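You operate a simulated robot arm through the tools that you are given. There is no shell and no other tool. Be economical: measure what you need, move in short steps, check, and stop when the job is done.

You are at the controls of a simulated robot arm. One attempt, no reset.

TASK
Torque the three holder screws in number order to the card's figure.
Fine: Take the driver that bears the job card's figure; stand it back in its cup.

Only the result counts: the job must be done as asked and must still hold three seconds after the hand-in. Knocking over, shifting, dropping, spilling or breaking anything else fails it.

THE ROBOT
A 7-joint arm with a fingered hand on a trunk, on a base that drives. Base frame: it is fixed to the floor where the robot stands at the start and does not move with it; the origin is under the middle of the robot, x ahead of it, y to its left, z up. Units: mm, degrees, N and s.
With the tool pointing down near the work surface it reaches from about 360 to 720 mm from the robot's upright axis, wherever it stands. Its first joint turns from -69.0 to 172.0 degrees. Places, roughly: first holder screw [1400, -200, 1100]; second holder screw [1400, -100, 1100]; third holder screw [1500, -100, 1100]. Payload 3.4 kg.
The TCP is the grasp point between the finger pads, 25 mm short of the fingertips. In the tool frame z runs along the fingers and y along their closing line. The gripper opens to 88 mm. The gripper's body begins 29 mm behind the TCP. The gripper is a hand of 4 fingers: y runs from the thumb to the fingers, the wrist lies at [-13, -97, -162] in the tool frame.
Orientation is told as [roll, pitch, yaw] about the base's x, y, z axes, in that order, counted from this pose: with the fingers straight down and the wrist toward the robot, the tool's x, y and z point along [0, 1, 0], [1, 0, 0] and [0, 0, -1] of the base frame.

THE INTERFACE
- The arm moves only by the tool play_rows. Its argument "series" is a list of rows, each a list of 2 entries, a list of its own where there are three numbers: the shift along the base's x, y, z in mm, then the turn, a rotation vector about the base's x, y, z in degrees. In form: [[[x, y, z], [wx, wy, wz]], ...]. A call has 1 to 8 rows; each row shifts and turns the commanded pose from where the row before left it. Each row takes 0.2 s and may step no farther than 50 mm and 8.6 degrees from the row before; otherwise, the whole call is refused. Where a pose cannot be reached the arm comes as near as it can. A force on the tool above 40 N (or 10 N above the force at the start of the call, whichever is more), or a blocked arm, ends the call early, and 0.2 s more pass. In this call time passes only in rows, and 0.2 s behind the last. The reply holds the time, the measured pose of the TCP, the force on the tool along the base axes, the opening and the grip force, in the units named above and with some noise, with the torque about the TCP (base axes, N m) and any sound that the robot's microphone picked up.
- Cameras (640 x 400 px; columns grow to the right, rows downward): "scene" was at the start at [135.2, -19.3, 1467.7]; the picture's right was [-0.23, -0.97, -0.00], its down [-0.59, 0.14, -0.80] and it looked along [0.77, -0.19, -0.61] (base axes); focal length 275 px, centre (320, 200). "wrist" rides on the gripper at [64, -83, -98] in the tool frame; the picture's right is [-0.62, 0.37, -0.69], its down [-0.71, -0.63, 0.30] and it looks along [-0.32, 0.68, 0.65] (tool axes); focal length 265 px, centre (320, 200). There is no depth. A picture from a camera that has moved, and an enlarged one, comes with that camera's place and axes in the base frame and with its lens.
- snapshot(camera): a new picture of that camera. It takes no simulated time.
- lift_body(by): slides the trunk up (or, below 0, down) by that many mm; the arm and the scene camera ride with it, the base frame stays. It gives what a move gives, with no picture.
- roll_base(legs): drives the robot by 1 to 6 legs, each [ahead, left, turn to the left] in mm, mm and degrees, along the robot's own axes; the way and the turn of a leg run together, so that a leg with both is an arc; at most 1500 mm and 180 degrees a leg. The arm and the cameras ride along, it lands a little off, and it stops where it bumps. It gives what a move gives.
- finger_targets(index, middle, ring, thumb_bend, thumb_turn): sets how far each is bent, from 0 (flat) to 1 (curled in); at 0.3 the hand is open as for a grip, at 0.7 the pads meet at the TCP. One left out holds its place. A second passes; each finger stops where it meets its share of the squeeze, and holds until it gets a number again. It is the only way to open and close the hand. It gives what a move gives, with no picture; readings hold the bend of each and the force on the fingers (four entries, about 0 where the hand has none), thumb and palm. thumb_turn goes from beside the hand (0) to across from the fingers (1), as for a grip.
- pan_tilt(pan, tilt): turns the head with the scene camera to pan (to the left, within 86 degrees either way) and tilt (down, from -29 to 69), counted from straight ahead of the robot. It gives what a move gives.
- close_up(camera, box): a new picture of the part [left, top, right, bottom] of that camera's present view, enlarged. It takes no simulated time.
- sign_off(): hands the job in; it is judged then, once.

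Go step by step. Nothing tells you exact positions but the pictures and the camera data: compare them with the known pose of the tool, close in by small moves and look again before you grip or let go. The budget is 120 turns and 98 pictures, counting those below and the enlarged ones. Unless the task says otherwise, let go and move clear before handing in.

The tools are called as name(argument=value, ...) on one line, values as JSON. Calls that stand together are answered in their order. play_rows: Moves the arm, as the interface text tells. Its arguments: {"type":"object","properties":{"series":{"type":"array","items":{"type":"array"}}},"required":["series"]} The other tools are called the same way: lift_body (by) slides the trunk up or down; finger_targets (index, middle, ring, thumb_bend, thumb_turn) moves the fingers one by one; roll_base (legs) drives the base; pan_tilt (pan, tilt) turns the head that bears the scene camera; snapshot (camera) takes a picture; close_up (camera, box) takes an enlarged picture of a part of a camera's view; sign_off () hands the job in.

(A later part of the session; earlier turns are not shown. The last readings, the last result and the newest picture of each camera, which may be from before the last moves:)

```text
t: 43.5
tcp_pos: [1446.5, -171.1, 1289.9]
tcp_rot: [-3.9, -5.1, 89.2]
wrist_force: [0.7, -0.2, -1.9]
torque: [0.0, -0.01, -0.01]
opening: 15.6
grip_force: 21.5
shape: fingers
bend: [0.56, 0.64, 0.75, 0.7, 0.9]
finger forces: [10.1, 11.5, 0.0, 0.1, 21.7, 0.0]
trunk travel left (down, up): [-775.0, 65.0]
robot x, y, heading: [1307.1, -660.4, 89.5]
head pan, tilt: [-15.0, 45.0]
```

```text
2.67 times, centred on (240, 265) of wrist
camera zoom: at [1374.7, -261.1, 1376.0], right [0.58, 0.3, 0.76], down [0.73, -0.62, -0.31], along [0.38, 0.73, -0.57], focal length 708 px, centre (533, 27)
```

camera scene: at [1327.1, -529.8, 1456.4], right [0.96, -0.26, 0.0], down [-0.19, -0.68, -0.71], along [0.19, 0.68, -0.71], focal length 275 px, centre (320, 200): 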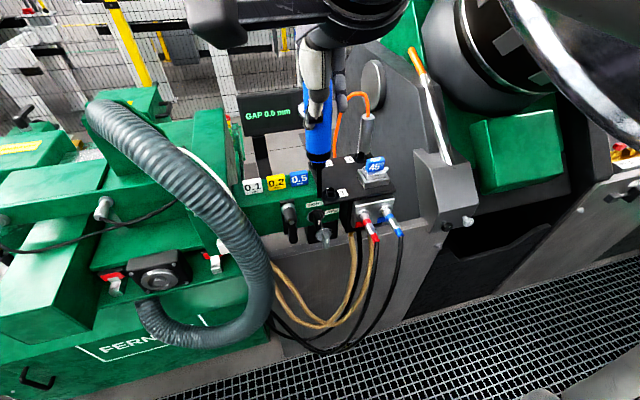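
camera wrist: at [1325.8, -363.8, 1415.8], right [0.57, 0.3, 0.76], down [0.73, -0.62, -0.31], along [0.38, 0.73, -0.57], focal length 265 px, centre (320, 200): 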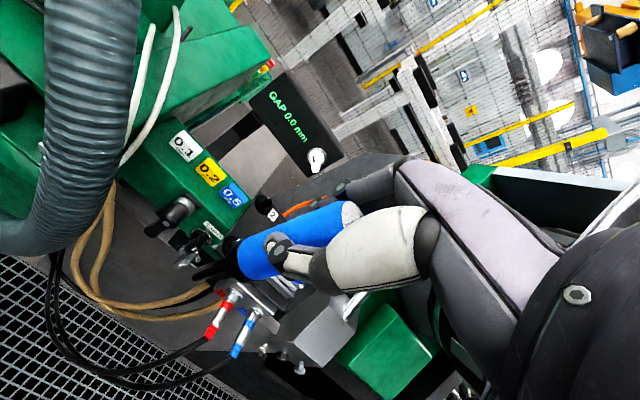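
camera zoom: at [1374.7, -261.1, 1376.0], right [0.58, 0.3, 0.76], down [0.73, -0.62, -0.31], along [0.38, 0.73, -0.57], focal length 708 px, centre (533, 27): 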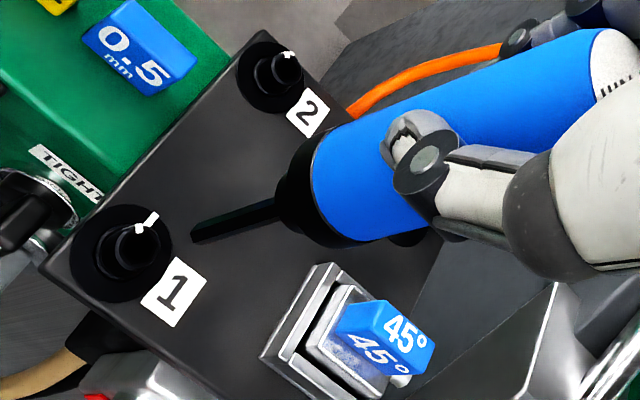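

From both views screw 1 is about 5 mm in x and 13 mm in y from the tip, and about 65 mm below it. I'll shift and come down partway.

play_rows(series=[[[5, 13, -20], [0, 0, 0]], [[0, 0, -20], [0, 0, 0]]])

close_up(camera="scene", box=[300, 150, 380, 220])

close_up(camera="wrist", box=[140, 220, 280, 320])

```text
t: 44.1
tcp_pos: [1451.3, -156.3, 1250.2]
tcp_rot: [-4.0, -4.9, 89.2]
wrist_force: [-0.5, -0.1, -1.4]
torque: [-0.01, -0.06, 0.02]
opening: 15.7
grip_force: 21.9
shape: fingers
bend: [0.56, 0.64, 0.75, 0.7, 0.9]
finger forces: [10.3, 11.7, 0.0, 0.0, 21.8, 0.1]
trunk travel left (down, up): [-775.0, 65.0]
robot x, y, heading: [1303.1, -662.8, 89.7]
head pan, tilt: [-15.0, 45.0]
```

```text
5.71 times, centred on (340, 185) of scene
camera zoom: at [1327.2, -530.1, 1456.4], right [0.96, -0.26, 0.0], down [-0.19, -0.68, -0.71], along [0.19, 0.68, -0.71], focal length 1571 px, centre (206, 286)
```

zoom: 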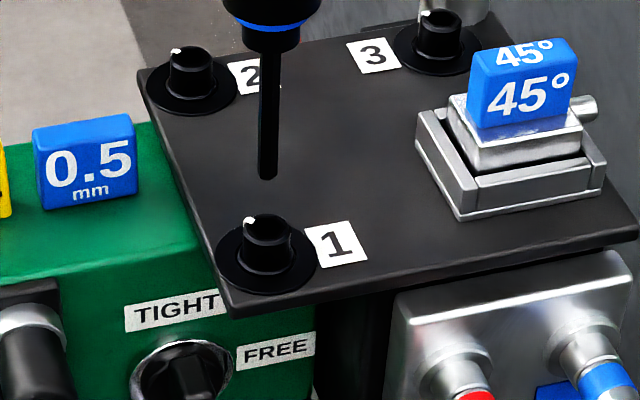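

```text
4.00 times, centred on (210, 270) of wrist
camera zoom: at [1379.8, -248.1, 1335.9], right [0.57, 0.3, 0.76], down [0.73, -0.61, -0.31], along [0.38, 0.73, -0.57], focal length 1062 px, centre (760, -80)
```

zoom: 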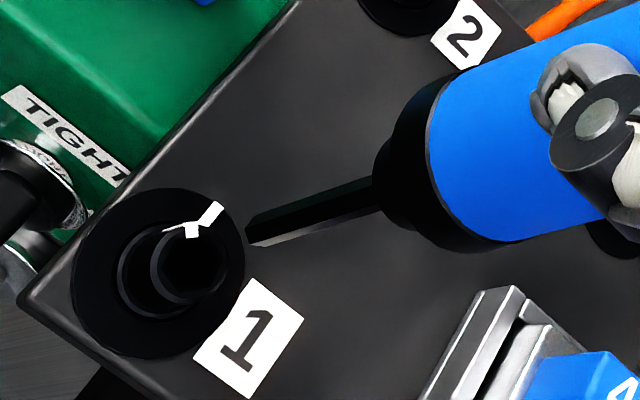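

The tip is about 18 mm above screw 1's socket and about 6 mm too far in y. I'll correct and lower 10 mm.

play_rows(series=[[[0, -6.5, -10], [0, 0, 0]]])

close_up(camera="scene", box=[310, 165, 360, 205])

close_up(camera="wrist", box=[150, 240, 250, 310])

```text
t: 44.5
tcp_pos: [1451.8, -163.8, 1239.1]
tcp_rot: [-4.0, -4.8, 89.3]
wrist_force: [-0.4, 0.1, -1.1]
torque: [0.0, 0.0, -0.03]
opening: 15.6
grip_force: 21.7
shape: fingers
bend: [0.56, 0.64, 0.75, 0.7, 0.9]
finger forces: [10.2, 11.7, 0.1, 0.0, 21.8, 0.0]
trunk travel left (down, up): [-775.0, 65.0]
robot x, y, heading: [1304.4, -658.9, 89.7]
head pan, tilt: [-15.0, 45.0]
```

```text
10.00 times, centred on (335, 185) of scene
camera zoom: at [1327.8, -529.9, 1456.4], right [0.96, -0.26, 0.0], down [-0.19, -0.68, -0.71], along [0.19, 0.68, -0.71], focal length 2750 px, centre (170, 350)
```

zoom: 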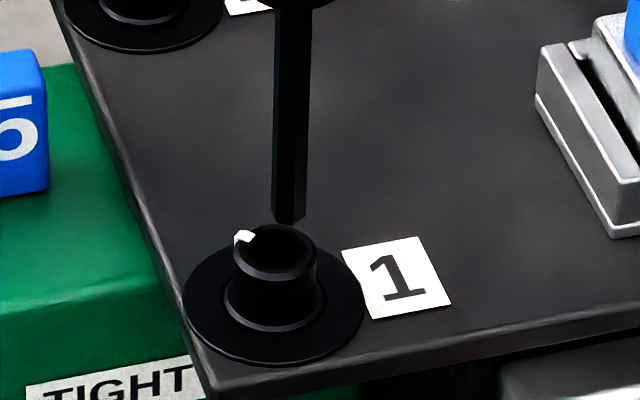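

```text
5.71 times, centred on (200, 275) of wrist
camera zoom: at [1380.7, -253.9, 1325.8], right [0.57, 0.3, 0.76], down [0.73, -0.61, -0.31], along [0.38, 0.73, -0.57], focal length 1517 px, centre (1006, -229)
```

zoom: 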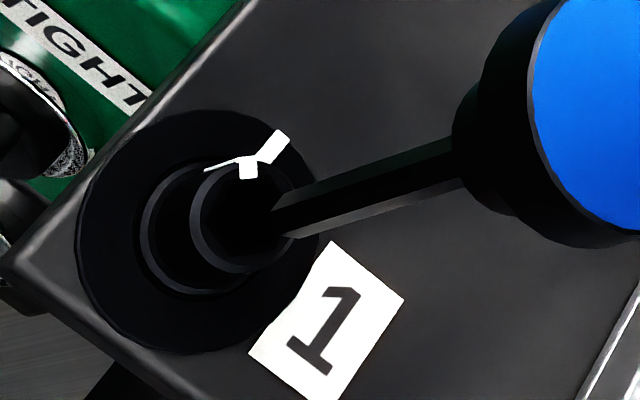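

The tip is about 5 mm above the socket and off by (-3, -2). I'll correct and lower gently into it.

play_rows(series=[[[-2.9, -2, 0], [0, 0, 0]], [[0, 0, -4], [0, 0, 0]]])

close_up(camera="scene", box=[310, 165, 360, 205])

close_up(camera="wrist", box=[150, 240, 250, 310])

```text
t: 45.1
tcp_pos: [1448.5, -166.5, 1234.7]
tcp_rot: [-4.1, -4.8, 89.3]
wrist_force: [-0.1, 0.7, -1.9]
torque: [0.02, -0.01, -0.02]
opening: 15.8
grip_force: 22.1
shape: fingers
bend: [0.56, 0.64, 0.75, 0.7, 0.9]
finger forces: [10.3, 11.7, 0.0, 0.1, 21.9, 0.1]
trunk travel left (down, up): [-775.0, 65.0]
robot x, y, heading: [1304.9, -658.6, 89.9]
head pan, tilt: [-15.0, 45.0]
```

```text
10.00 times, centred on (335, 185) of scene
camera zoom: at [1327.1, -529.8, 1456.4], right [0.96, -0.26, 0.0], down [-0.19, -0.68, -0.71], along [0.19, 0.68, -0.71], focal length 2750 px, centre (170, 350)
```

zoom: 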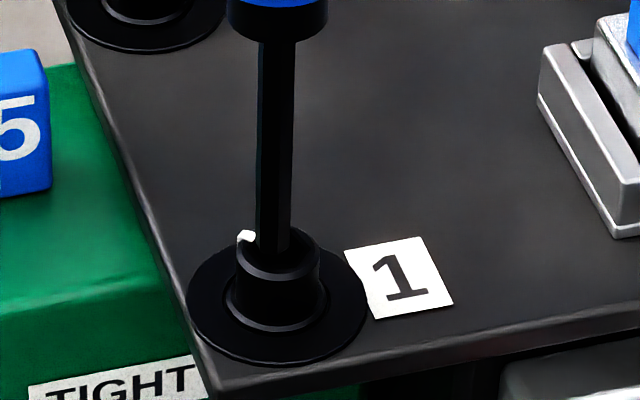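

```text
5.71 times, centred on (200, 275) of wrist
camera zoom: at [1376.2, -256.6, 1321.6], right [0.57, 0.3, 0.76], down [0.73, -0.62, -0.31], along [0.38, 0.73, -0.57], focal length 1517 px, centre (1006, -229)
```

zoom: 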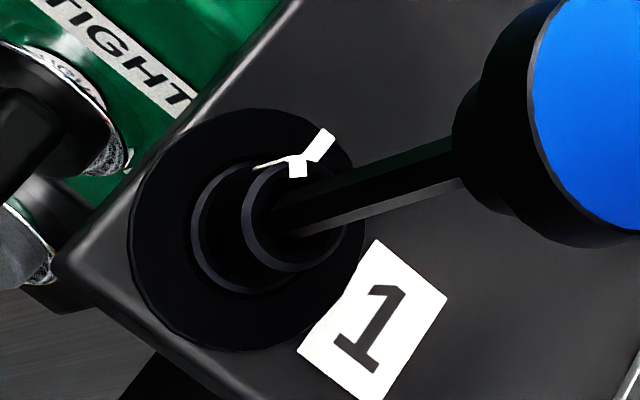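

The tip is at the socket mouth and well aligned. I'll go down a few more mm watching the force.

play_rows(series=[[[0.8, 0, -2], [0, 0, 0]], [[0, 0, -2], [0, 0, 0]], [[0, 0, -2], [0, 0, 0]]])

close_up(camera="scene", box=[310, 165, 360, 205])

close_up(camera="wrist", box=[150, 240, 250, 310])

```text
t: 45.9
tcp_pos: [1448.6, -166.9, 1231.8]
tcp_rot: [-3.9, -5.3, 89.2]
wrist_force: [0.7, 1.1, 7.2]
torque: [0.04, -0.02, -0.01]
opening: 15.4
grip_force: 22.7
shape: fingers
bend: [0.56, 0.64, 0.75, 0.71, 0.9]
finger forces: [10.9, 12.3, 0.0, 0.0, 22.6, 0.0]
trunk travel left (down, up): [-775.0, 65.0]
robot x, y, heading: [1304.0, -659.3, 89.7]
head pan, tilt: [-15.0, 45.0]
```

```text
10.00 times, centred on (335, 185) of scene
camera zoom: at [1326.7, -531.1, 1456.7], right [0.96, -0.26, 0.0], down [-0.19, -0.68, -0.71], along [0.19, 0.68, -0.71], focal length 2750 px, centre (170, 350)
```

zoom: 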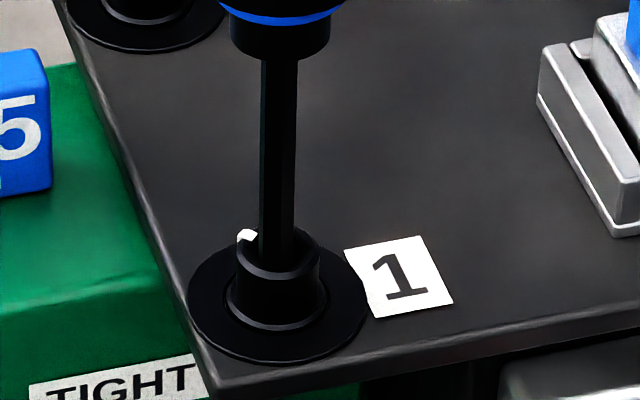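

```text
5.71 times, centred on (200, 275) of wrist
camera zoom: at [1376.3, -258.5, 1317.0], right [0.57, 0.29, 0.76], down [0.73, -0.61, -0.31], along [0.38, 0.73, -0.57], focal length 1517 px, centre (1006, -229)
```

zoom: 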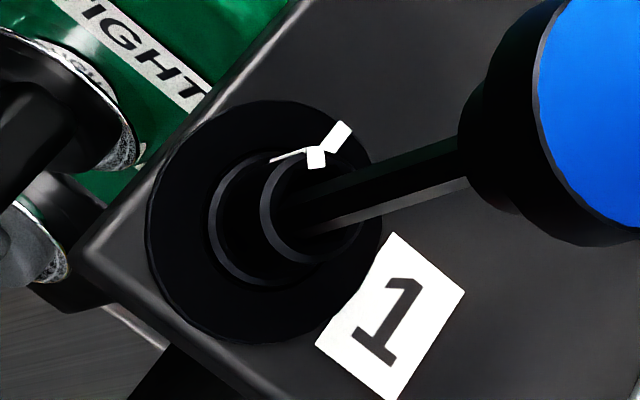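

The bit is seated in screw 1 with about 7 N pressing. I'll turn clockwise from above, and watch torque and sound.

play_rows(series=[[[0, 0, -0.5], [0, 0, -5]], [[0, 0, 0], [0, 0, -5]], [[0, 0, 0], [0, 0, -5]]])

close_up(camera="scene", box=[310, 165, 360, 205])

```text
t: 46.7
tcp_pos: [1447.2, -166.9, 1230.8]
tcp_rot: [-3.9, -5.1, 74.2]
wrist_force: [0.2, 0.3, 12.3]
torque: [0.07, -0.02, 0.02]
opening: 15.3
grip_force: 23.9
shape: fingers
bend: [0.56, 0.64, 0.75, 0.71, 0.9]
finger forces: [11.3, 13.1, 0.0, 0.0, 23.2, 0.0]
trunk travel left (down, up): [-775.0, 65.0]
robot x, y, heading: [1305.5, -661.5, 89.6]
head pan, tilt: [-15.0, 45.0]
```

```text
10.00 times, centred on (335, 185) of scene
camera zoom: at [1325.8, -531.7, 1456.6], right [0.96, -0.26, 0.0], down [-0.19, -0.68, -0.71], along [0.19, 0.68, -0.71], focal length 2750 px, centre (170, 350)
```

zoom: 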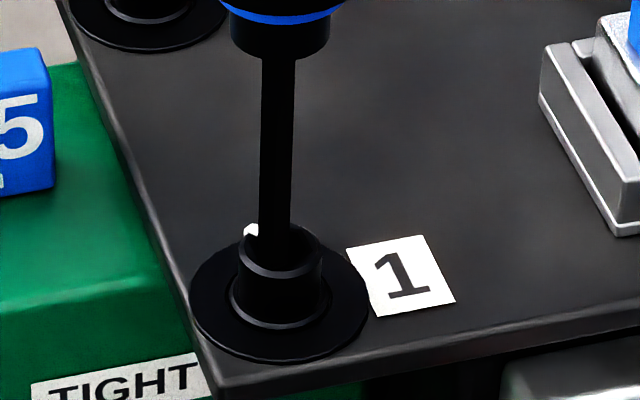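

The screw's white mark turned with the driver, so the bit is engaged and the screw is still running free. I'll keep turning, shifting slightly to stay on the axis.

play_rows(series=[[[1.2, -0.8, 0], [0, 0, -8]], [[0.45, -0.4, 0], [0, 0, -8]], [[0.4, -0.45, 0], [0, 0, -8]], [[0.3, -0.5, 0], [0, 0, -8]]])

close_up(camera="scene", box=[310, 165, 360, 205])

```text
t: 47.7
tcp_pos: [1449.5, -168.4, 1230.1]
tcp_rot: [-4.1, -5.0, 42.1]
wrist_force: [0.3, 0.0, 7.9]
torque: [-0.03, -0.07, 0.02]
opening: 15.3
grip_force: 23.2
shape: fingers
bend: [0.56, 0.64, 0.75, 0.72, 0.9]
finger forces: [11.2, 13.0, 0.1, 0.0, 22.8, 0.0]
trunk travel left (down, up): [-775.0, 65.0]
robot x, y, heading: [1302.0, -663.9, 89.6]
head pan, tilt: [-15.0, 45.0]
```

```text
10.00 times, centred on (335, 185) of scene
camera zoom: at [1325.3, -530.8, 1456.4], right [0.96, -0.26, 0.0], down [-0.19, -0.68, -0.71], along [0.19, 0.68, -0.71], focal length 2750 px, centre (170, 350)
```

zoom: 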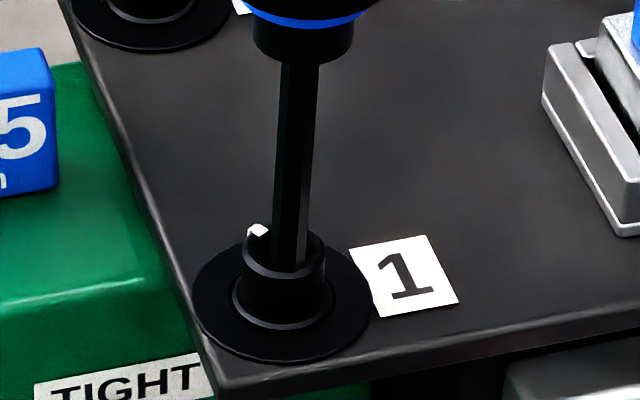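

The screw barely turned; the bit seems to ride in the mouth without engaging the hex, and the driver leans slightly again. I'll look from the wrist and re-measure.

close_up(camera="wrist", box=[150, 200, 350, 325])

close_up(camera="scene", box=[280, 80, 400, 210])

```text
3.20 times, centred on (250, 262) of wrist
camera zoom: at [1334.6, -178.4, 1315.6], right [0.61, -0.22, 0.76], down [0.04, -0.95, -0.31], along [0.79, 0.22, -0.57], focal length 849 px, centre (544, 0)
```

zoom: 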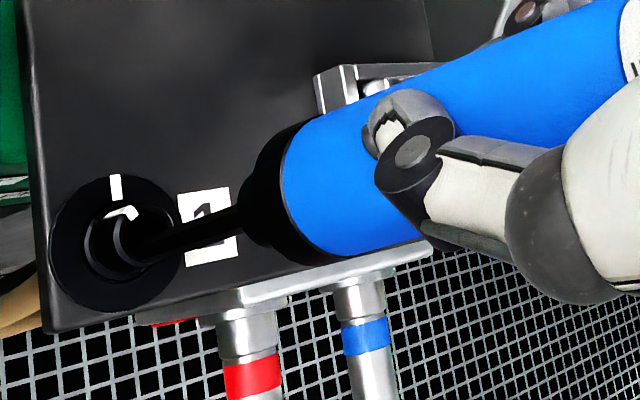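

```text
3.08 times, centred on (340, 145) of scene
camera zoom: at [1325.3, -530.8, 1456.4], right [0.96, -0.26, 0.0], down [-0.19, -0.68, -0.71], along [0.19, 0.68, -0.71], focal length 846 px, centre (258, 369)
```

zoom: 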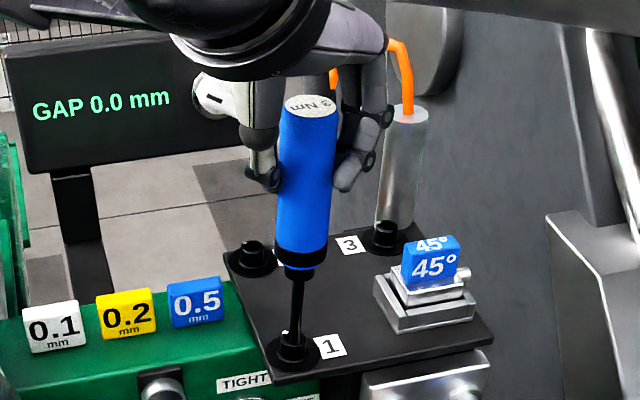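

close_up(camera="wrist", box=[310, 180, 410, 250])

close_up(camera="wrist", box=[155, 235, 235, 295])

```text
5.71 times, centred on (360, 215) of wrist
camera zoom: at [1334.6, -178.4, 1315.6], right [0.61, -0.22, 0.76], down [0.04, -0.95, -0.31], along [0.79, 0.22, -0.57], focal length 1517 px, centre (91, 114)
```

zoom: 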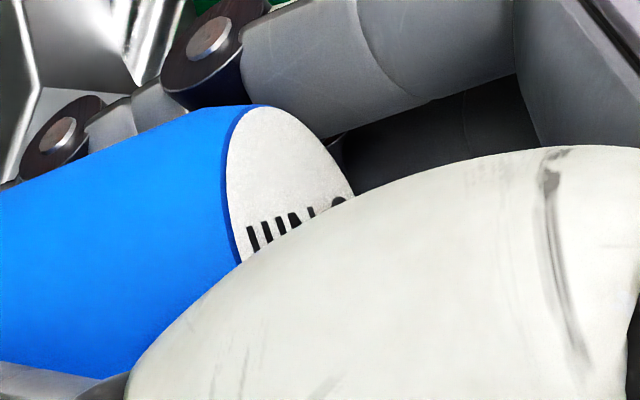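

```text
6.67 times, centred on (195, 265) of wrist
camera zoom: at [1334.6, -178.4, 1315.6], right [0.61, -0.22, 0.76], down [0.04, -0.95, -0.31], along [0.79, 0.22, -0.57], focal length 1769 px, centre (1153, -233)
```

zoom: 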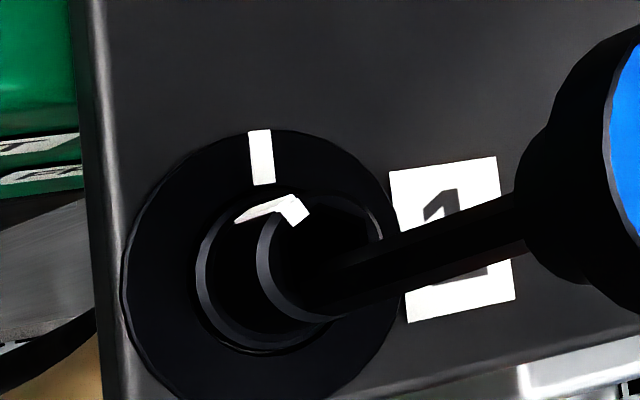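

The driver has not slipped in the hand; the bit sits about 3 mm off toward -y with a ~2° lean, so it isn't in the hex. I'll lift slightly, straighten it, recentre and check.

play_rows(series=[[[0, 0, 8], [0, 0, 0]], [[-4.7, -0.9, 0], [1.8, -2.0, 0]]])

close_up(camera="wrist", box=[155, 220, 255, 295])

close_up(camera="scene", box=[300, 100, 380, 210])

```text
t: 48.3
tcp_pos: [1445.5, -169.8, 1237.3]
tcp_rot: [-4.0, -7.6, 42.2]
wrist_force: [0.7, 0.1, -0.7]
torque: [0.02, 0.03, -0.01]
opening: 15.5
grip_force: 21.7
shape: fingers
bend: [0.56, 0.64, 0.75, 0.72, 0.9]
finger forces: [10.4, 12.3, 0.0, 0.0, 22.2, 0.0]
trunk travel left (down, up): [-775.0, 65.0]
robot x, y, heading: [1308.1, -661.3, 89.6]
head pan, tilt: [-15.0, 45.0]
```

```text
5.33 times, centred on (205, 258) of wrist
camera zoom: at [1328.2, -181.6, 1318.5], right [0.58, -0.24, 0.78], down [0.06, -0.94, -0.34], along [0.81, 0.24, -0.53], focal length 1416 px, centre (933, -107)
```

zoom: 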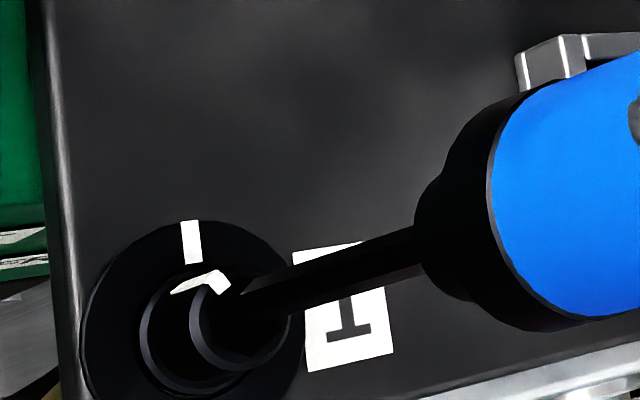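

```text
3.64 times, centred on (340, 155) of scene
camera zoom: at [1326.5, -530.4, 1456.4], right [0.96, -0.26, 0.0], down [-0.19, -0.68, -0.71], along [0.19, 0.68, -0.71], focal length 1000 px, centre (247, 364)
```

zoom: 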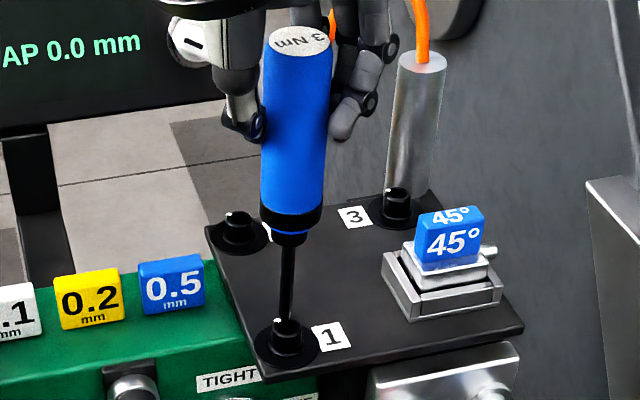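

close_up(camera="wrist", box=[165, 255, 215, 295])

close_up(camera="scene", box=[315, 175, 345, 205])

```text
10.00 times, centred on (190, 275) of wrist
camera zoom: at [1328.2, -181.6, 1318.5], right [0.58, -0.24, 0.78], down [0.06, -0.94, -0.34], along [0.81, 0.24, -0.53], focal length 2654 px, centre (1620, -550)
```

zoom: 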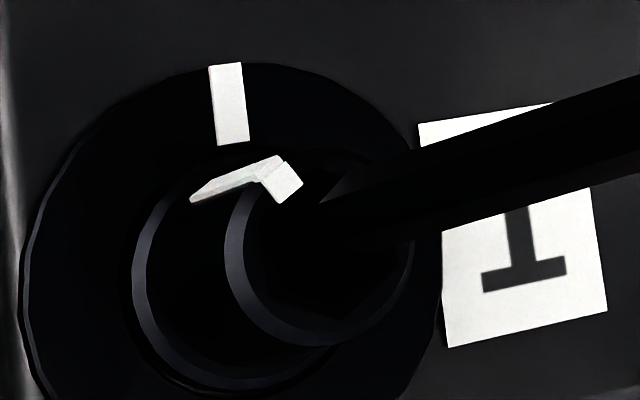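

```text
13.33 times, centred on (330, 190) of scene
camera zoom: at [1326.5, -530.4, 1456.4], right [0.96, -0.26, 0.0], down [-0.19, -0.68, -0.71], along [0.19, 0.68, -0.71], focal length 3666 px, centre (187, 333)
```

zoom: 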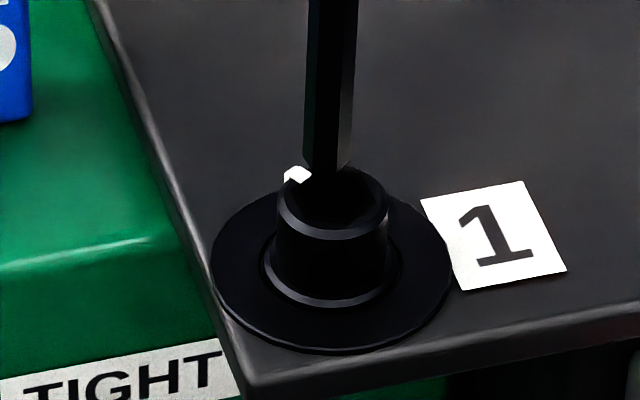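

The tip is about 2.5 mm above the rim and about 3.6 mm too far in +y. I'll correct and lower to contact.

play_rows(series=[[[-0.3, -3.5, 0], [0, 0, 0]], [[0, 0, -4], [0, 0, 0]], [[0, 0, -3], [0, 0, 0]], [[0, 0, -2], [0, 0, 0]]])

close_up(camera="scene", box=[315, 175, 345, 205])

close_up(camera="wrist", box=[160, 245, 230, 295])

```text
t: 49.3
tcp_pos: [1446.2, -172.5, 1228.6]
tcp_rot: [-4.0, -7.5, 42.3]
wrist_force: [0.0, 0.7, -0.7]
torque: [0.01, -0.02, -0.02]
opening: 15.3
grip_force: 22.5
shape: fingers
bend: [0.56, 0.64, 0.75, 0.72, 0.9]
finger forces: [10.2, 12.3, 0.0, 0.0, 22.2, 0.1]
trunk travel left (down, up): [-775.0, 65.0]
robot x, y, heading: [1307.1, -661.0, 89.8]
head pan, tilt: [-15.0, 45.0]
```

```text
13.33 times, centred on (330, 190) of scene
camera zoom: at [1326.9, -529.8, 1456.4], right [0.96, -0.26, 0.0], down [-0.19, -0.68, -0.71], along [0.19, 0.68, -0.71], focal length 3666 px, centre (187, 333)
```

zoom: 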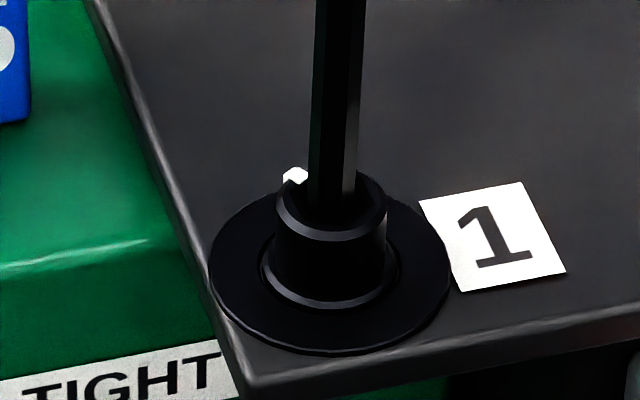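

```text
8.00 times, centred on (195, 270) of wrist
camera zoom: at [1328.3, -185.2, 1309.6], right [0.58, -0.24, 0.78], down [0.06, -0.94, -0.34], along [0.81, 0.24, -0.53], focal length 2123 px, centre (1320, -360)
```

zoom: 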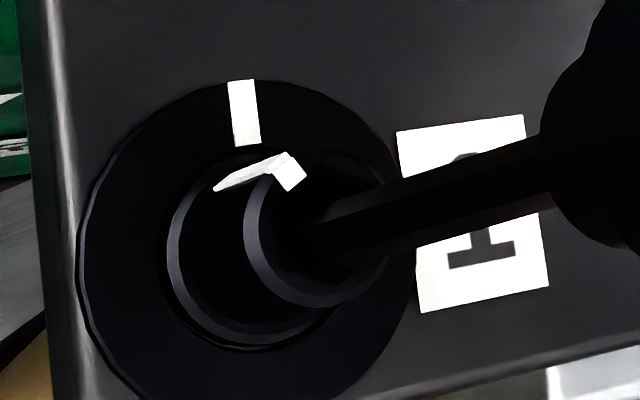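

No contact yet and it's already deeper than before, so the bit is now centred in the socket. I'll continue down.

play_rows(series=[[[0, 0, -2], [0, 0, 0]], [[0, 0, -2], [0, 0, 0]], [[0, 0, -2], [0, 0, 0]]])

```text
t: 50.1
tcp_pos: [1446.3, -175.0, 1226.0]
tcp_rot: [-3.7, -7.9, 42.3]
wrist_force: [-0.4, 3.1, 18.9]
torque: [0.16, -0.02, 0.01]
opening: 15.4
grip_force: 25.9
shape: fingers
bend: [0.55, 0.64, 0.75, 0.72, 0.89]
finger forces: [13.8, 13.3, 0.0, 0.0, 24.3, 0.0]
trunk travel left (down, up): [-775.0, 65.0]
robot x, y, heading: [1303.5, -658.1, 89.5]
head pan, tilt: [-15.0, 45.0]
```

Seated at about 19 N, 4 mm deeper. I'll ease off slightly and turn clockwise.

play_rows(series=[[[-0.2, 0, 1.5], [0, 0, -4]], [[-0.4, 0.1, 0], [0, 0, -6]], [[-0.4, 0.1, 0], [0, 0, -6]], [[-0.4, 0.05, 0], [0, 0, -6]]])

close_up(camera="scene", box=[315, 175, 345, 205])

close_up(camera="wrist", box=[160, 245, 230, 295])

```text
t: 51.1
tcp_pos: [1443.2, -173.6, 1225.6]
tcp_rot: [-3.9, -7.8, 20.2]
wrist_force: [-3.3, 5.8, 20.8]
torque: [0.26, 0.03, 0.12]
opening: 15.4
grip_force: 25.3
shape: fingers
bend: [0.55, 0.64, 0.75, 0.72, 0.89]
finger forces: [13.4, 11.0, 0.1, 0.1, 26.1, 0.0]
trunk travel left (down, up): [-775.0, 65.0]
robot x, y, heading: [1305.4, -659.1, 89.4]
head pan, tilt: [-15.0, 45.0]
```

```text
13.33 times, centred on (330, 190) of scene
camera zoom: at [1324.3, -531.2, 1456.6], right [0.96, -0.26, 0.0], down [-0.19, -0.68, -0.71], along [0.19, 0.68, -0.71], focal length 3666 px, centre (187, 333)
```

zoom: 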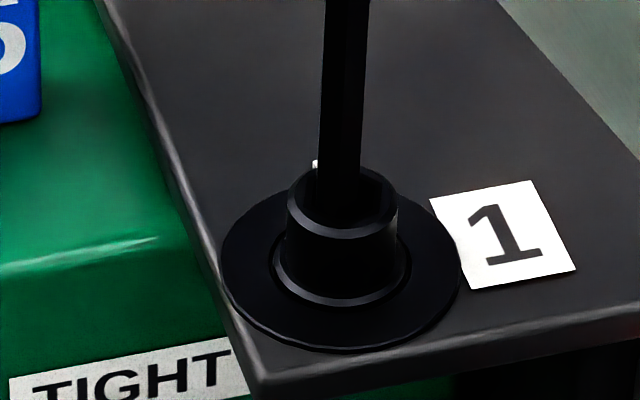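

```text
8.00 times, centred on (195, 270) of wrist
camera zoom: at [1329.3, -140.7, 1306.8], right [0.45, -0.44, 0.78], down [-0.3, -0.89, -0.34], along [0.84, -0.08, -0.53], focal length 2123 px, centre (1320, -360)
```

zoom: 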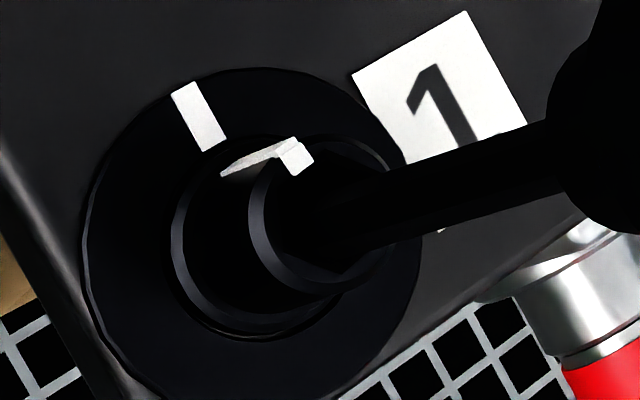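

Engaged: the screw's mark now follows the driver and the flange mark stays behind. I'll relieve the side load and keep turning.

play_rows(series=[[[-0.8, 1.0, 0.5], [0, 0, -7]], [[-0.4, 0.5, 0], [0, 0, -8]], [[-0.35, 0.55, 0], [0, 0, -8]], [[-0.25, 0.6, 0], [0, 0, -8]], [[-0.15, 0.65, 0], [0, 0, -8]]])

close_up(camera="scene", box=[315, 175, 345, 205])

```text
t: 52.3
tcp_pos: [1458.8, -169.5, 1231.9]
tcp_rot: [-4.1, -4.5, -20.3]
wrist_force: [0.6, -0.5, -0.5]
torque: [0.02, 0.01, 0.01]
opening: 15.2
grip_force: 23.2
shape: fingers
bend: [0.55, 0.65, 0.75, 0.73, 0.88]
finger forces: [10.6, 13.0, 0.1, 0.0, 22.6, 0.0]
trunk travel left (down, up): [-775.0, 65.0]
robot x, y, heading: [1303.7, -659.5, 89.7]
head pan, tilt: [-15.0, 45.0]
```

```text
13.33 times, centred on (330, 190) of scene
camera zoom: at [1327.4, -528.5, 1456.2], right [0.96, -0.26, 0.0], down [-0.19, -0.68, -0.71], along [0.19, 0.68, -0.71], focal length 3666 px, centre (187, 333)
```

zoom: 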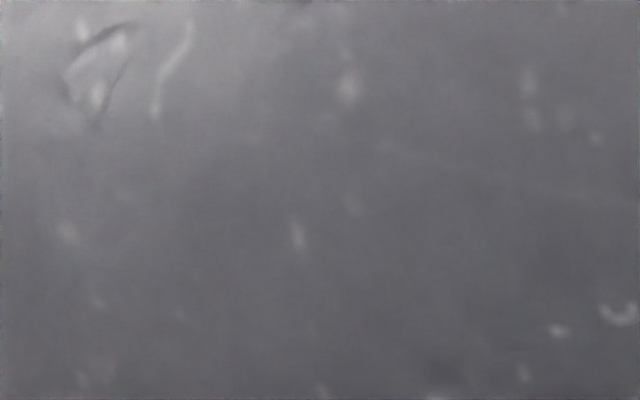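

The pose jumped: the arm likely reconfigured near a joint limit, and the arm now hides the view. I'll look before doing anything.

snapshot(camera="scene")

snapshot(camera="wrist")

```text
35 pictures are left
camera scene: at [1327.4, -528.5, 1456.2], right [0.96, -0.26, 0.0], down [-0.19, -0.68, -0.71], along [0.19, 0.68, -0.71], focal length 275 px, centre (320, 200)
```

scene: 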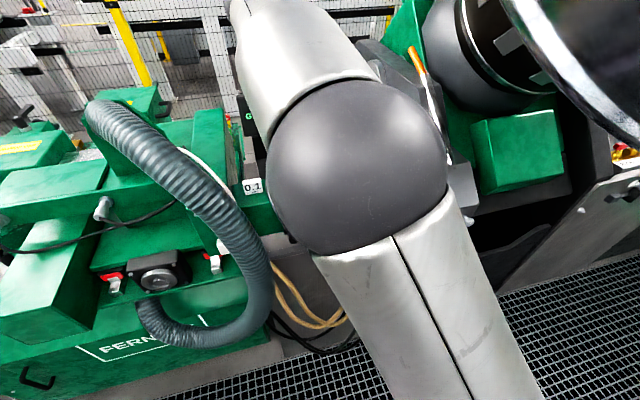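

```text
34 pictures are left
camera wrist: at [1398.8, -72.4, 1318.2], right [0.09, -0.64, 0.76], down [-0.83, -0.48, -0.3], along [0.56, -0.6, -0.57], focal length 265 px, centre (320, 200)
```

wrist: 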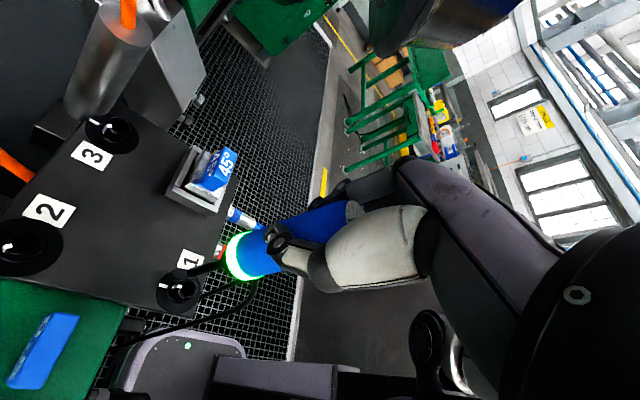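

The driver's ring glows green, which looks like the set-torque signal for screw 1, and the bit has lifted out. I'll zoom to confirm the state of screw 1 and the driver.

close_up(camera="wrist", box=[140, 200, 300, 320])

```text
3.33 times, centred on (220, 260) of wrist
camera zoom: at [1398.8, -72.4, 1318.2], right [0.09, -0.64, 0.76], down [-0.83, -0.48, -0.3], along [0.56, -0.6, -0.57], focal length 885 px, centre (653, 0)
```

zoom: 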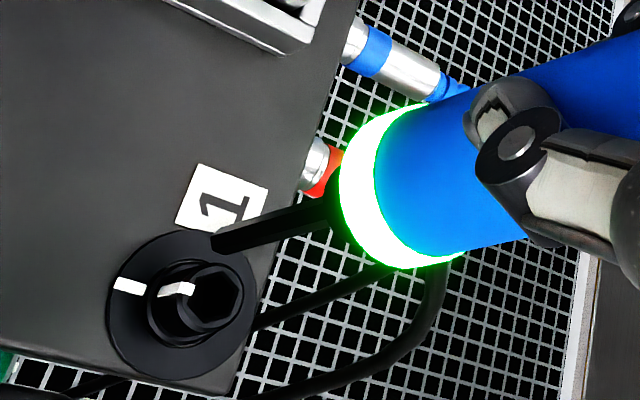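

Screw 1 is done: its mark now lines up with the flange mark and the driver ring is green. I'll lift clear, then wind the hand back counter-clockwise past neutral for screw 2, where it has room to turn.

play_rows(series=[[[0, 0, 30], [0, 0, 0]], [[0, 0, 30], [0, 0, 0]], [[0, 0, 10], [0, 0, 8]], [[0, 0, 0], [0, 0, 8]], [[0, 0, 0], [0, 0, 8]], [[0, 0, 0], [0, 0, 8]], [[0, 0, 0], [0, 0, 8]], [[0, 0, 0], [0, 0, 8]]])

play_rows(series=[[[0, 0, 0], [0, 0, 8.5]], [[0, 0, 0], [0, 0, 8.5]], [[0, 0, 0], [0, 0, 8.5]], [[0, 0, 0], [0, 0, 8.5]], [[0, 0, 0], [0, 0, 8.5]], [[0, 0, 0], [0, 0, 8.5]], [[0, 0, 0], [0, 0, 8.5]], [[0, 0, 0], [0, 0, 8.5]]])

snapshot(camera="scene")

```text
t: 54.1
tcp_pos: [1440.5, -159.9, 1272.4]
tcp_rot: [-3.8, -7.2, 29.3]
wrist_force: [0.0, -0.6, -1.2]
torque: [-0.03, -0.01, -0.01]
opening: 14.7
grip_force: 23.5
shape: fingers
bend: [0.55, 0.65, 0.75, 0.73, 0.88]
finger forces: [10.5, 13.5, 0.0, 0.0, 23.0, 0.1]
out of reach, approached as far as the arm can: row 2, 8
trunk travel left (down, up): [-775.0, 65.0]
robot x, y, heading: [1302.8, -659.1, 89.8]
head pan, tilt: [-15.0, 45.0]
```

```text
t: 55.9
tcp_pos: [1440.7, -160.4, 1272.3]
tcp_rot: [-4.0, -7.7, 97.3]
wrist_force: [-0.6, 0.1, -0.5]
torque: [0.02, -0.03, -0.02]
opening: 14.4
grip_force: 23.4
shape: fingers
bend: [0.55, 0.65, 0.75, 0.73, 0.88]
finger forces: [10.3, 13.9, 0.1, 0.0, 22.7, 0.1]
out of reach, approached as far as the arm can: row 1
trunk travel left (down, up): [-775.0, 65.0]
robot x, y, heading: [1304.4, -658.7, 89.6]
head pan, tilt: [-15.0, 45.0]
```

```text
32 pictures are left
camera scene: at [1327.6, -529.8, 1456.4], right [0.96, -0.26, 0.0], down [-0.19, -0.68, -0.71], along [0.19, 0.68, -0.71], focal length 275 px, centre (320, 200)
```

scene: 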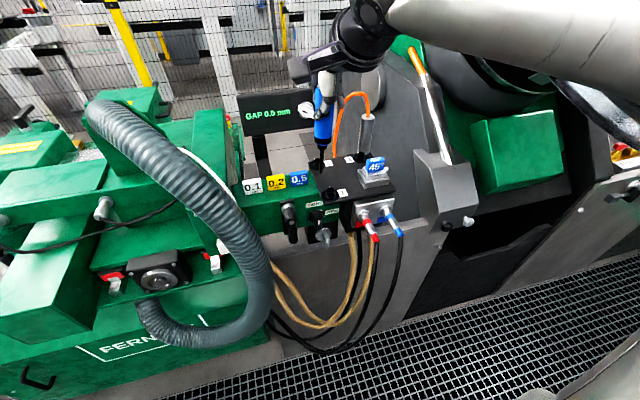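

All undisturbed. Screw 2 should be near (1447, -74); I'll bring the tip over it at hover height with the hand at about yaw 112.

play_rows(series=[[[2, 21, 0], [0, 0, 7.5]], [[2, 21, 0], [0, 0, 7.5]], [[2, 21, 0], [0, 0, 0]], [[2.3, 22, 0], [0, 0, 0]], [[0, 0, -18], [0, 0, 0]]])

close_up(camera="scene", box=[290, 130, 370, 190])

close_up(camera="wrist", box=[140, 200, 300, 320])

```text
t: 57.1
tcp_pos: [1448.7, -75.3, 1254.6]
tcp_rot: [-4.0, -7.7, 112.3]
wrist_force: [0.6, -0.3, -1.4]
torque: [0.0, 0.0, -0.01]
opening: 14.1
grip_force: 23.5
shape: fingers
bend: [0.55, 0.65, 0.75, 0.73, 0.88]
finger forces: [10.2, 14.2, 0.1, 0.1, 23.0, 0.0]
trunk travel left (down, up): [-775.0, 65.0]
robot x, y, heading: [1304.8, -657.5, 89.7]
head pan, tilt: [-15.0, 45.0]
```

```text
6.67 times, centred on (330, 160) of scene
camera zoom: at [1327.1, -530.6, 1456.5], right [0.96, -0.26, 0.0], down [-0.19, -0.68, -0.71], along [0.19, 0.68, -0.71], focal length 1833 px, centre (253, 467)
```

zoom: 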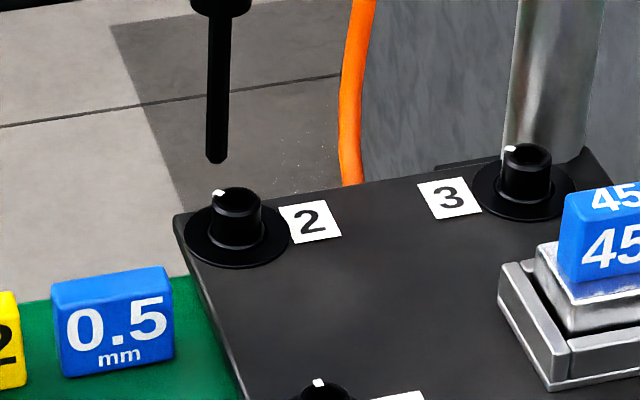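

```text
3.33 times, centred on (220, 260) of wrist
camera zoom: at [1419.2, -191.0, 1335.5], right [0.43, 0.46, 0.78], down [0.9, -0.27, -0.34], along [0.05, 0.84, -0.53], focal length 885 px, centre (653, 0)
```

zoom: 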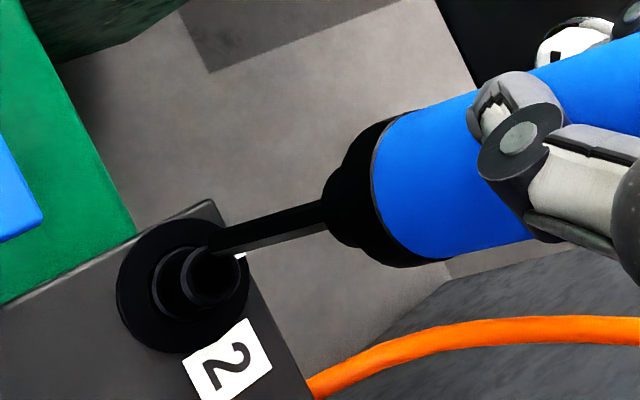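

The driver seems to have shifted a bit in the grip during the tightening. I'll check its lean from both cameras before going in.

close_up(camera="scene", box=[270, 50, 370, 170])

close_up(camera="wrist", box=[180, 180, 400, 320])

```text
3.33 times, centred on (320, 110) of scene
camera zoom: at [1327.1, -530.6, 1456.5], right [0.96, -0.26, 0.0], down [-0.19, -0.68, -0.71], along [0.19, 0.68, -0.71], focal length 917 px, centre (320, 500)
```

zoom: 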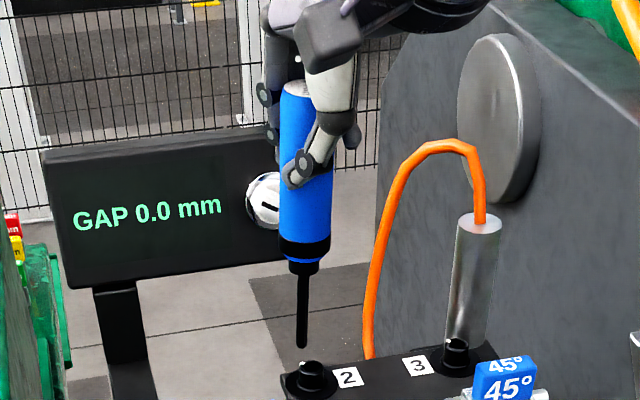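

```text
2.86 times, centred on (290, 250) of wrist
camera zoom: at [1419.2, -191.0, 1335.5], right [0.43, 0.46, 0.78], down [0.9, -0.27, -0.34], along [0.05, 0.84, -0.53], focal length 758 px, centre (406, 57)
```

zoom: 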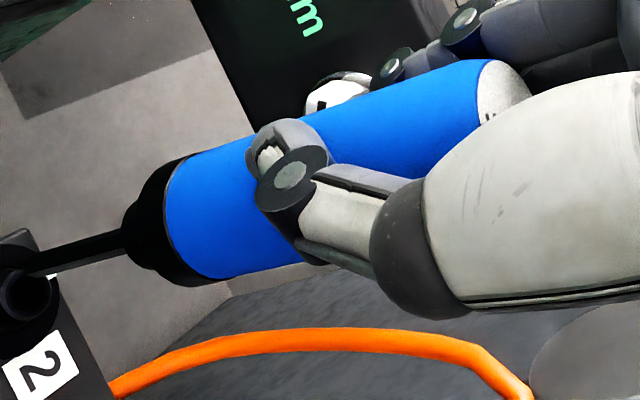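

The driver leans about 4–5° again, tip toward the robot and left. I'll straighten it by tilting the hand and recheck over screw 2.

play_rows(series=[[[-0.2, -1, 0], [2.7, -2, 0]], [[-0.2, -1, 0], [2.7, -2, 0]], [[0, 0, -8], [0, 0, 0]]])

close_up(camera="scene", box=[280, 60, 360, 180])

close_up(camera="wrist", box=[150, 220, 270, 320])

```text
t: 57.9
tcp_pos: [1447.2, -76.5, 1245.7]
tcp_rot: [-10.0, -11.1, 113.2]
wrist_force: [-0.7, 0.3, -0.7]
torque: [0.02, 0.02, -0.02]
opening: 14.3
grip_force: 23.8
shape: fingers
bend: [0.55, 0.65, 0.75, 0.73, 0.88]
finger forces: [10.2, 14.4, 0.1, 0.0, 23.0, 0.0]
trunk travel left (down, up): [-775.0, 65.0]
robot x, y, heading: [1303.9, -662.3, 89.7]
head pan, tilt: [-15.0, 45.0]
```

```text
3.33 times, centred on (320, 120) of scene
camera zoom: at [1327.1, -529.2, 1456.3], right [0.96, -0.26, 0.0], down [-0.19, -0.68, -0.71], along [0.19, 0.68, -0.71], focal length 917 px, centre (320, 467)
```

zoom: 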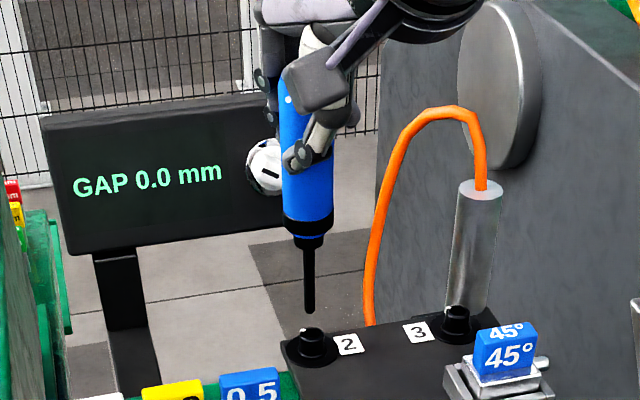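

```text
4.00 times, centred on (210, 270) of wrist
camera zoom: at [1412.7, -198.5, 1313.3], right [0.37, 0.39, 0.84], down [0.93, -0.24, -0.3], along [0.09, 0.89, -0.45], focal length 1062 px, centre (760, -80)
```

zoom: 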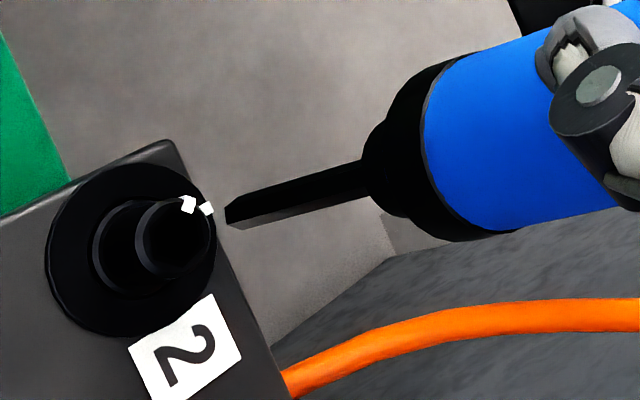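

The driver is upright and screw 2's socket is only ~2 mm off in x and 18 mm below. I'll correct and lower into it.

play_rows(series=[[[1.7, -0.3, -6], [0, 0, 0]], [[0, 0, -7], [0, 0, 0]], [[0, 0, -5], [0, 0, 0]], [[0, 0, -3], [0, 0, 0]]])

close_up(camera="scene", box=[300, 140, 340, 180])

close_up(camera="wrist", box=[160, 245, 230, 295])

```text
t: 58.9
tcp_pos: [1449.3, -77.7, 1225.7]
tcp_rot: [-9.9, -11.4, 113.2]
wrist_force: [0.0, 0.3, 8.4]
torque: [-0.04, 0.06, 0.01]
opening: 14.0
grip_force: 25.6
shape: fingers
bend: [0.55, 0.65, 0.75, 0.73, 0.88]
finger forces: [12.0, 15.3, 0.0, 0.1, 24.2, 0.1]
trunk travel left (down, up): [-775.0, 65.0]
robot x, y, heading: [1302.0, -663.5, 89.6]
head pan, tilt: [-15.0, 45.0]
```

```text
10.00 times, centred on (320, 160) of scene
camera zoom: at [1326.8, -531.2, 1456.7], right [0.96, -0.26, 0.0], down [-0.19, -0.68, -0.71], along [0.19, 0.68, -0.71], focal length 2750 px, centre (320, 600)
```

zoom: 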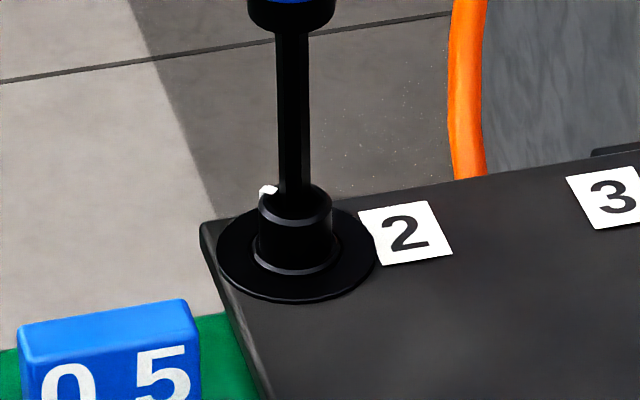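

```text
8.00 times, centred on (195, 270) of wrist
camera zoom: at [1413.4, -200.4, 1293.9], right [0.37, 0.38, 0.85], down [0.92, -0.24, -0.3], along [0.09, 0.89, -0.44], focal length 2123 px, centre (1320, -360)
```

zoom: 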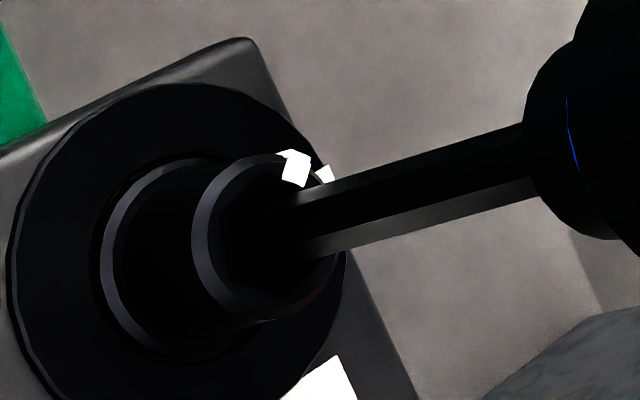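

The bit is at the hex mouth with 8 N on it. I'll turn slowly clockwise so it drops into the hex.

play_rows(series=[[[-0.4, -0.1, -0.5], [0, 0, -5]], [[-0.4, -0.15, -0.5], [0, 0, -5]], [[-0.4, -0.2, -0.5], [0, 0, -5]], [[-0.4, -0.2, -0.5], [0, 0, -5]]])

close_up(camera="scene", box=[300, 140, 340, 180])

```text
t: 59.9
tcp_pos: [1445.3, -78.6, 1225.2]
tcp_rot: [-10.0, -11.4, 93.2]
wrist_force: [-3.2, 4.3, 19.2]
torque: [0.17, 0.06, 0.11]
opening: 14.3
grip_force: 26.9
shape: fingers
bend: [0.53, 0.64, 0.75, 0.74, 0.88]
finger forces: [15.9, 14.9, 0.0, 0.0, 23.3, 0.0]
trunk travel left (down, up): [-775.0, 65.0]
robot x, y, heading: [1302.0, -658.8, 89.6]
head pan, tilt: [-15.0, 45.0]
```

```text
10.00 times, centred on (320, 160) of scene
camera zoom: at [1324.1, -531.7, 1456.8], right [0.96, -0.26, 0.0], down [-0.19, -0.68, -0.71], along [0.19, 0.68, -0.71], focal length 2750 px, centre (320, 600)
```

zoom: 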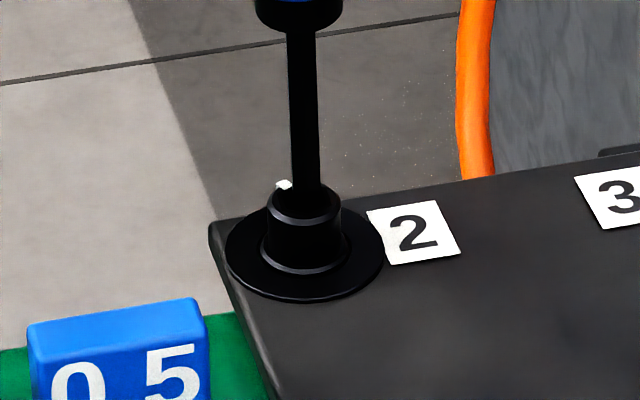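

Screw 2 is turning with the driver now. I'll ease the side load and continue to the click.

play_rows(series=[[[-0.8, 0.6, 0.5], [0, 0, -6]], [[-0.4, -0.1, 0], [0, 0, -6]], [[-0.4, 0, 0], [0, 0, -6]]])

```text
t: 60.7
tcp_pos: [1442.9, -78.4, 1224.6]
tcp_rot: [-9.9, -11.3, 75.1]
wrist_force: [-6.8, 7.3, 21.3]
torque: [0.18, 0.11, 0.21]
opening: 14.4
grip_force: 27.1
shape: fingers
bend: [0.53, 0.63, 0.75, 0.74, 0.88]
finger forces: [16.8, 13.4, 0.0, 0.1, 24.5, 0.0]
trunk travel left (down, up): [-775.0, 65.0]
robot x, y, heading: [1300.8, -659.6, 89.9]
head pan, tilt: [-15.0, 45.0]
```

play_rows(series=[[[-0.8, 1.2, 0.3], [0, 0, -6]], [[-0.5, 0.4, 0], [0, 0, -6]], [[-0.5, 0.4, 0], [0, 0, -6]]])

snapshot(camera="wrist")

```text
t: 61.5
tcp_pos: [1448.8, -77.2, 1230.2]
tcp_rot: [-8.3, -10.8, 56.4]
wrist_force: [-0.4, -0.6, -0.3]
torque: [-0.02, 0.0, 0.03]
opening: 14.2
grip_force: 24.3
shape: fingers
bend: [0.55, 0.66, 0.75, 0.74, 0.87]
finger forces: [11.0, 14.3, 0.0, 0.0, 23.1, 0.0]
trunk travel left (down, up): [-775.0, 65.0]
robot x, y, heading: [1302.9, -660.2, 89.7]
head pan, tilt: [-15.0, 45.0]
```

```text
22 pictures are left
camera wrist: at [1329.3, -116.2, 1300.0], right [0.55, -0.1, 0.83], down [0.3, -0.9, -0.31], along [0.78, 0.42, -0.46], focal length 265 px, centre (320, 200)
```

wrist: 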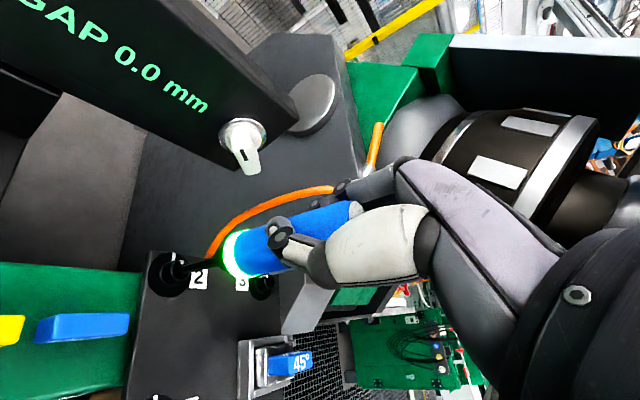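

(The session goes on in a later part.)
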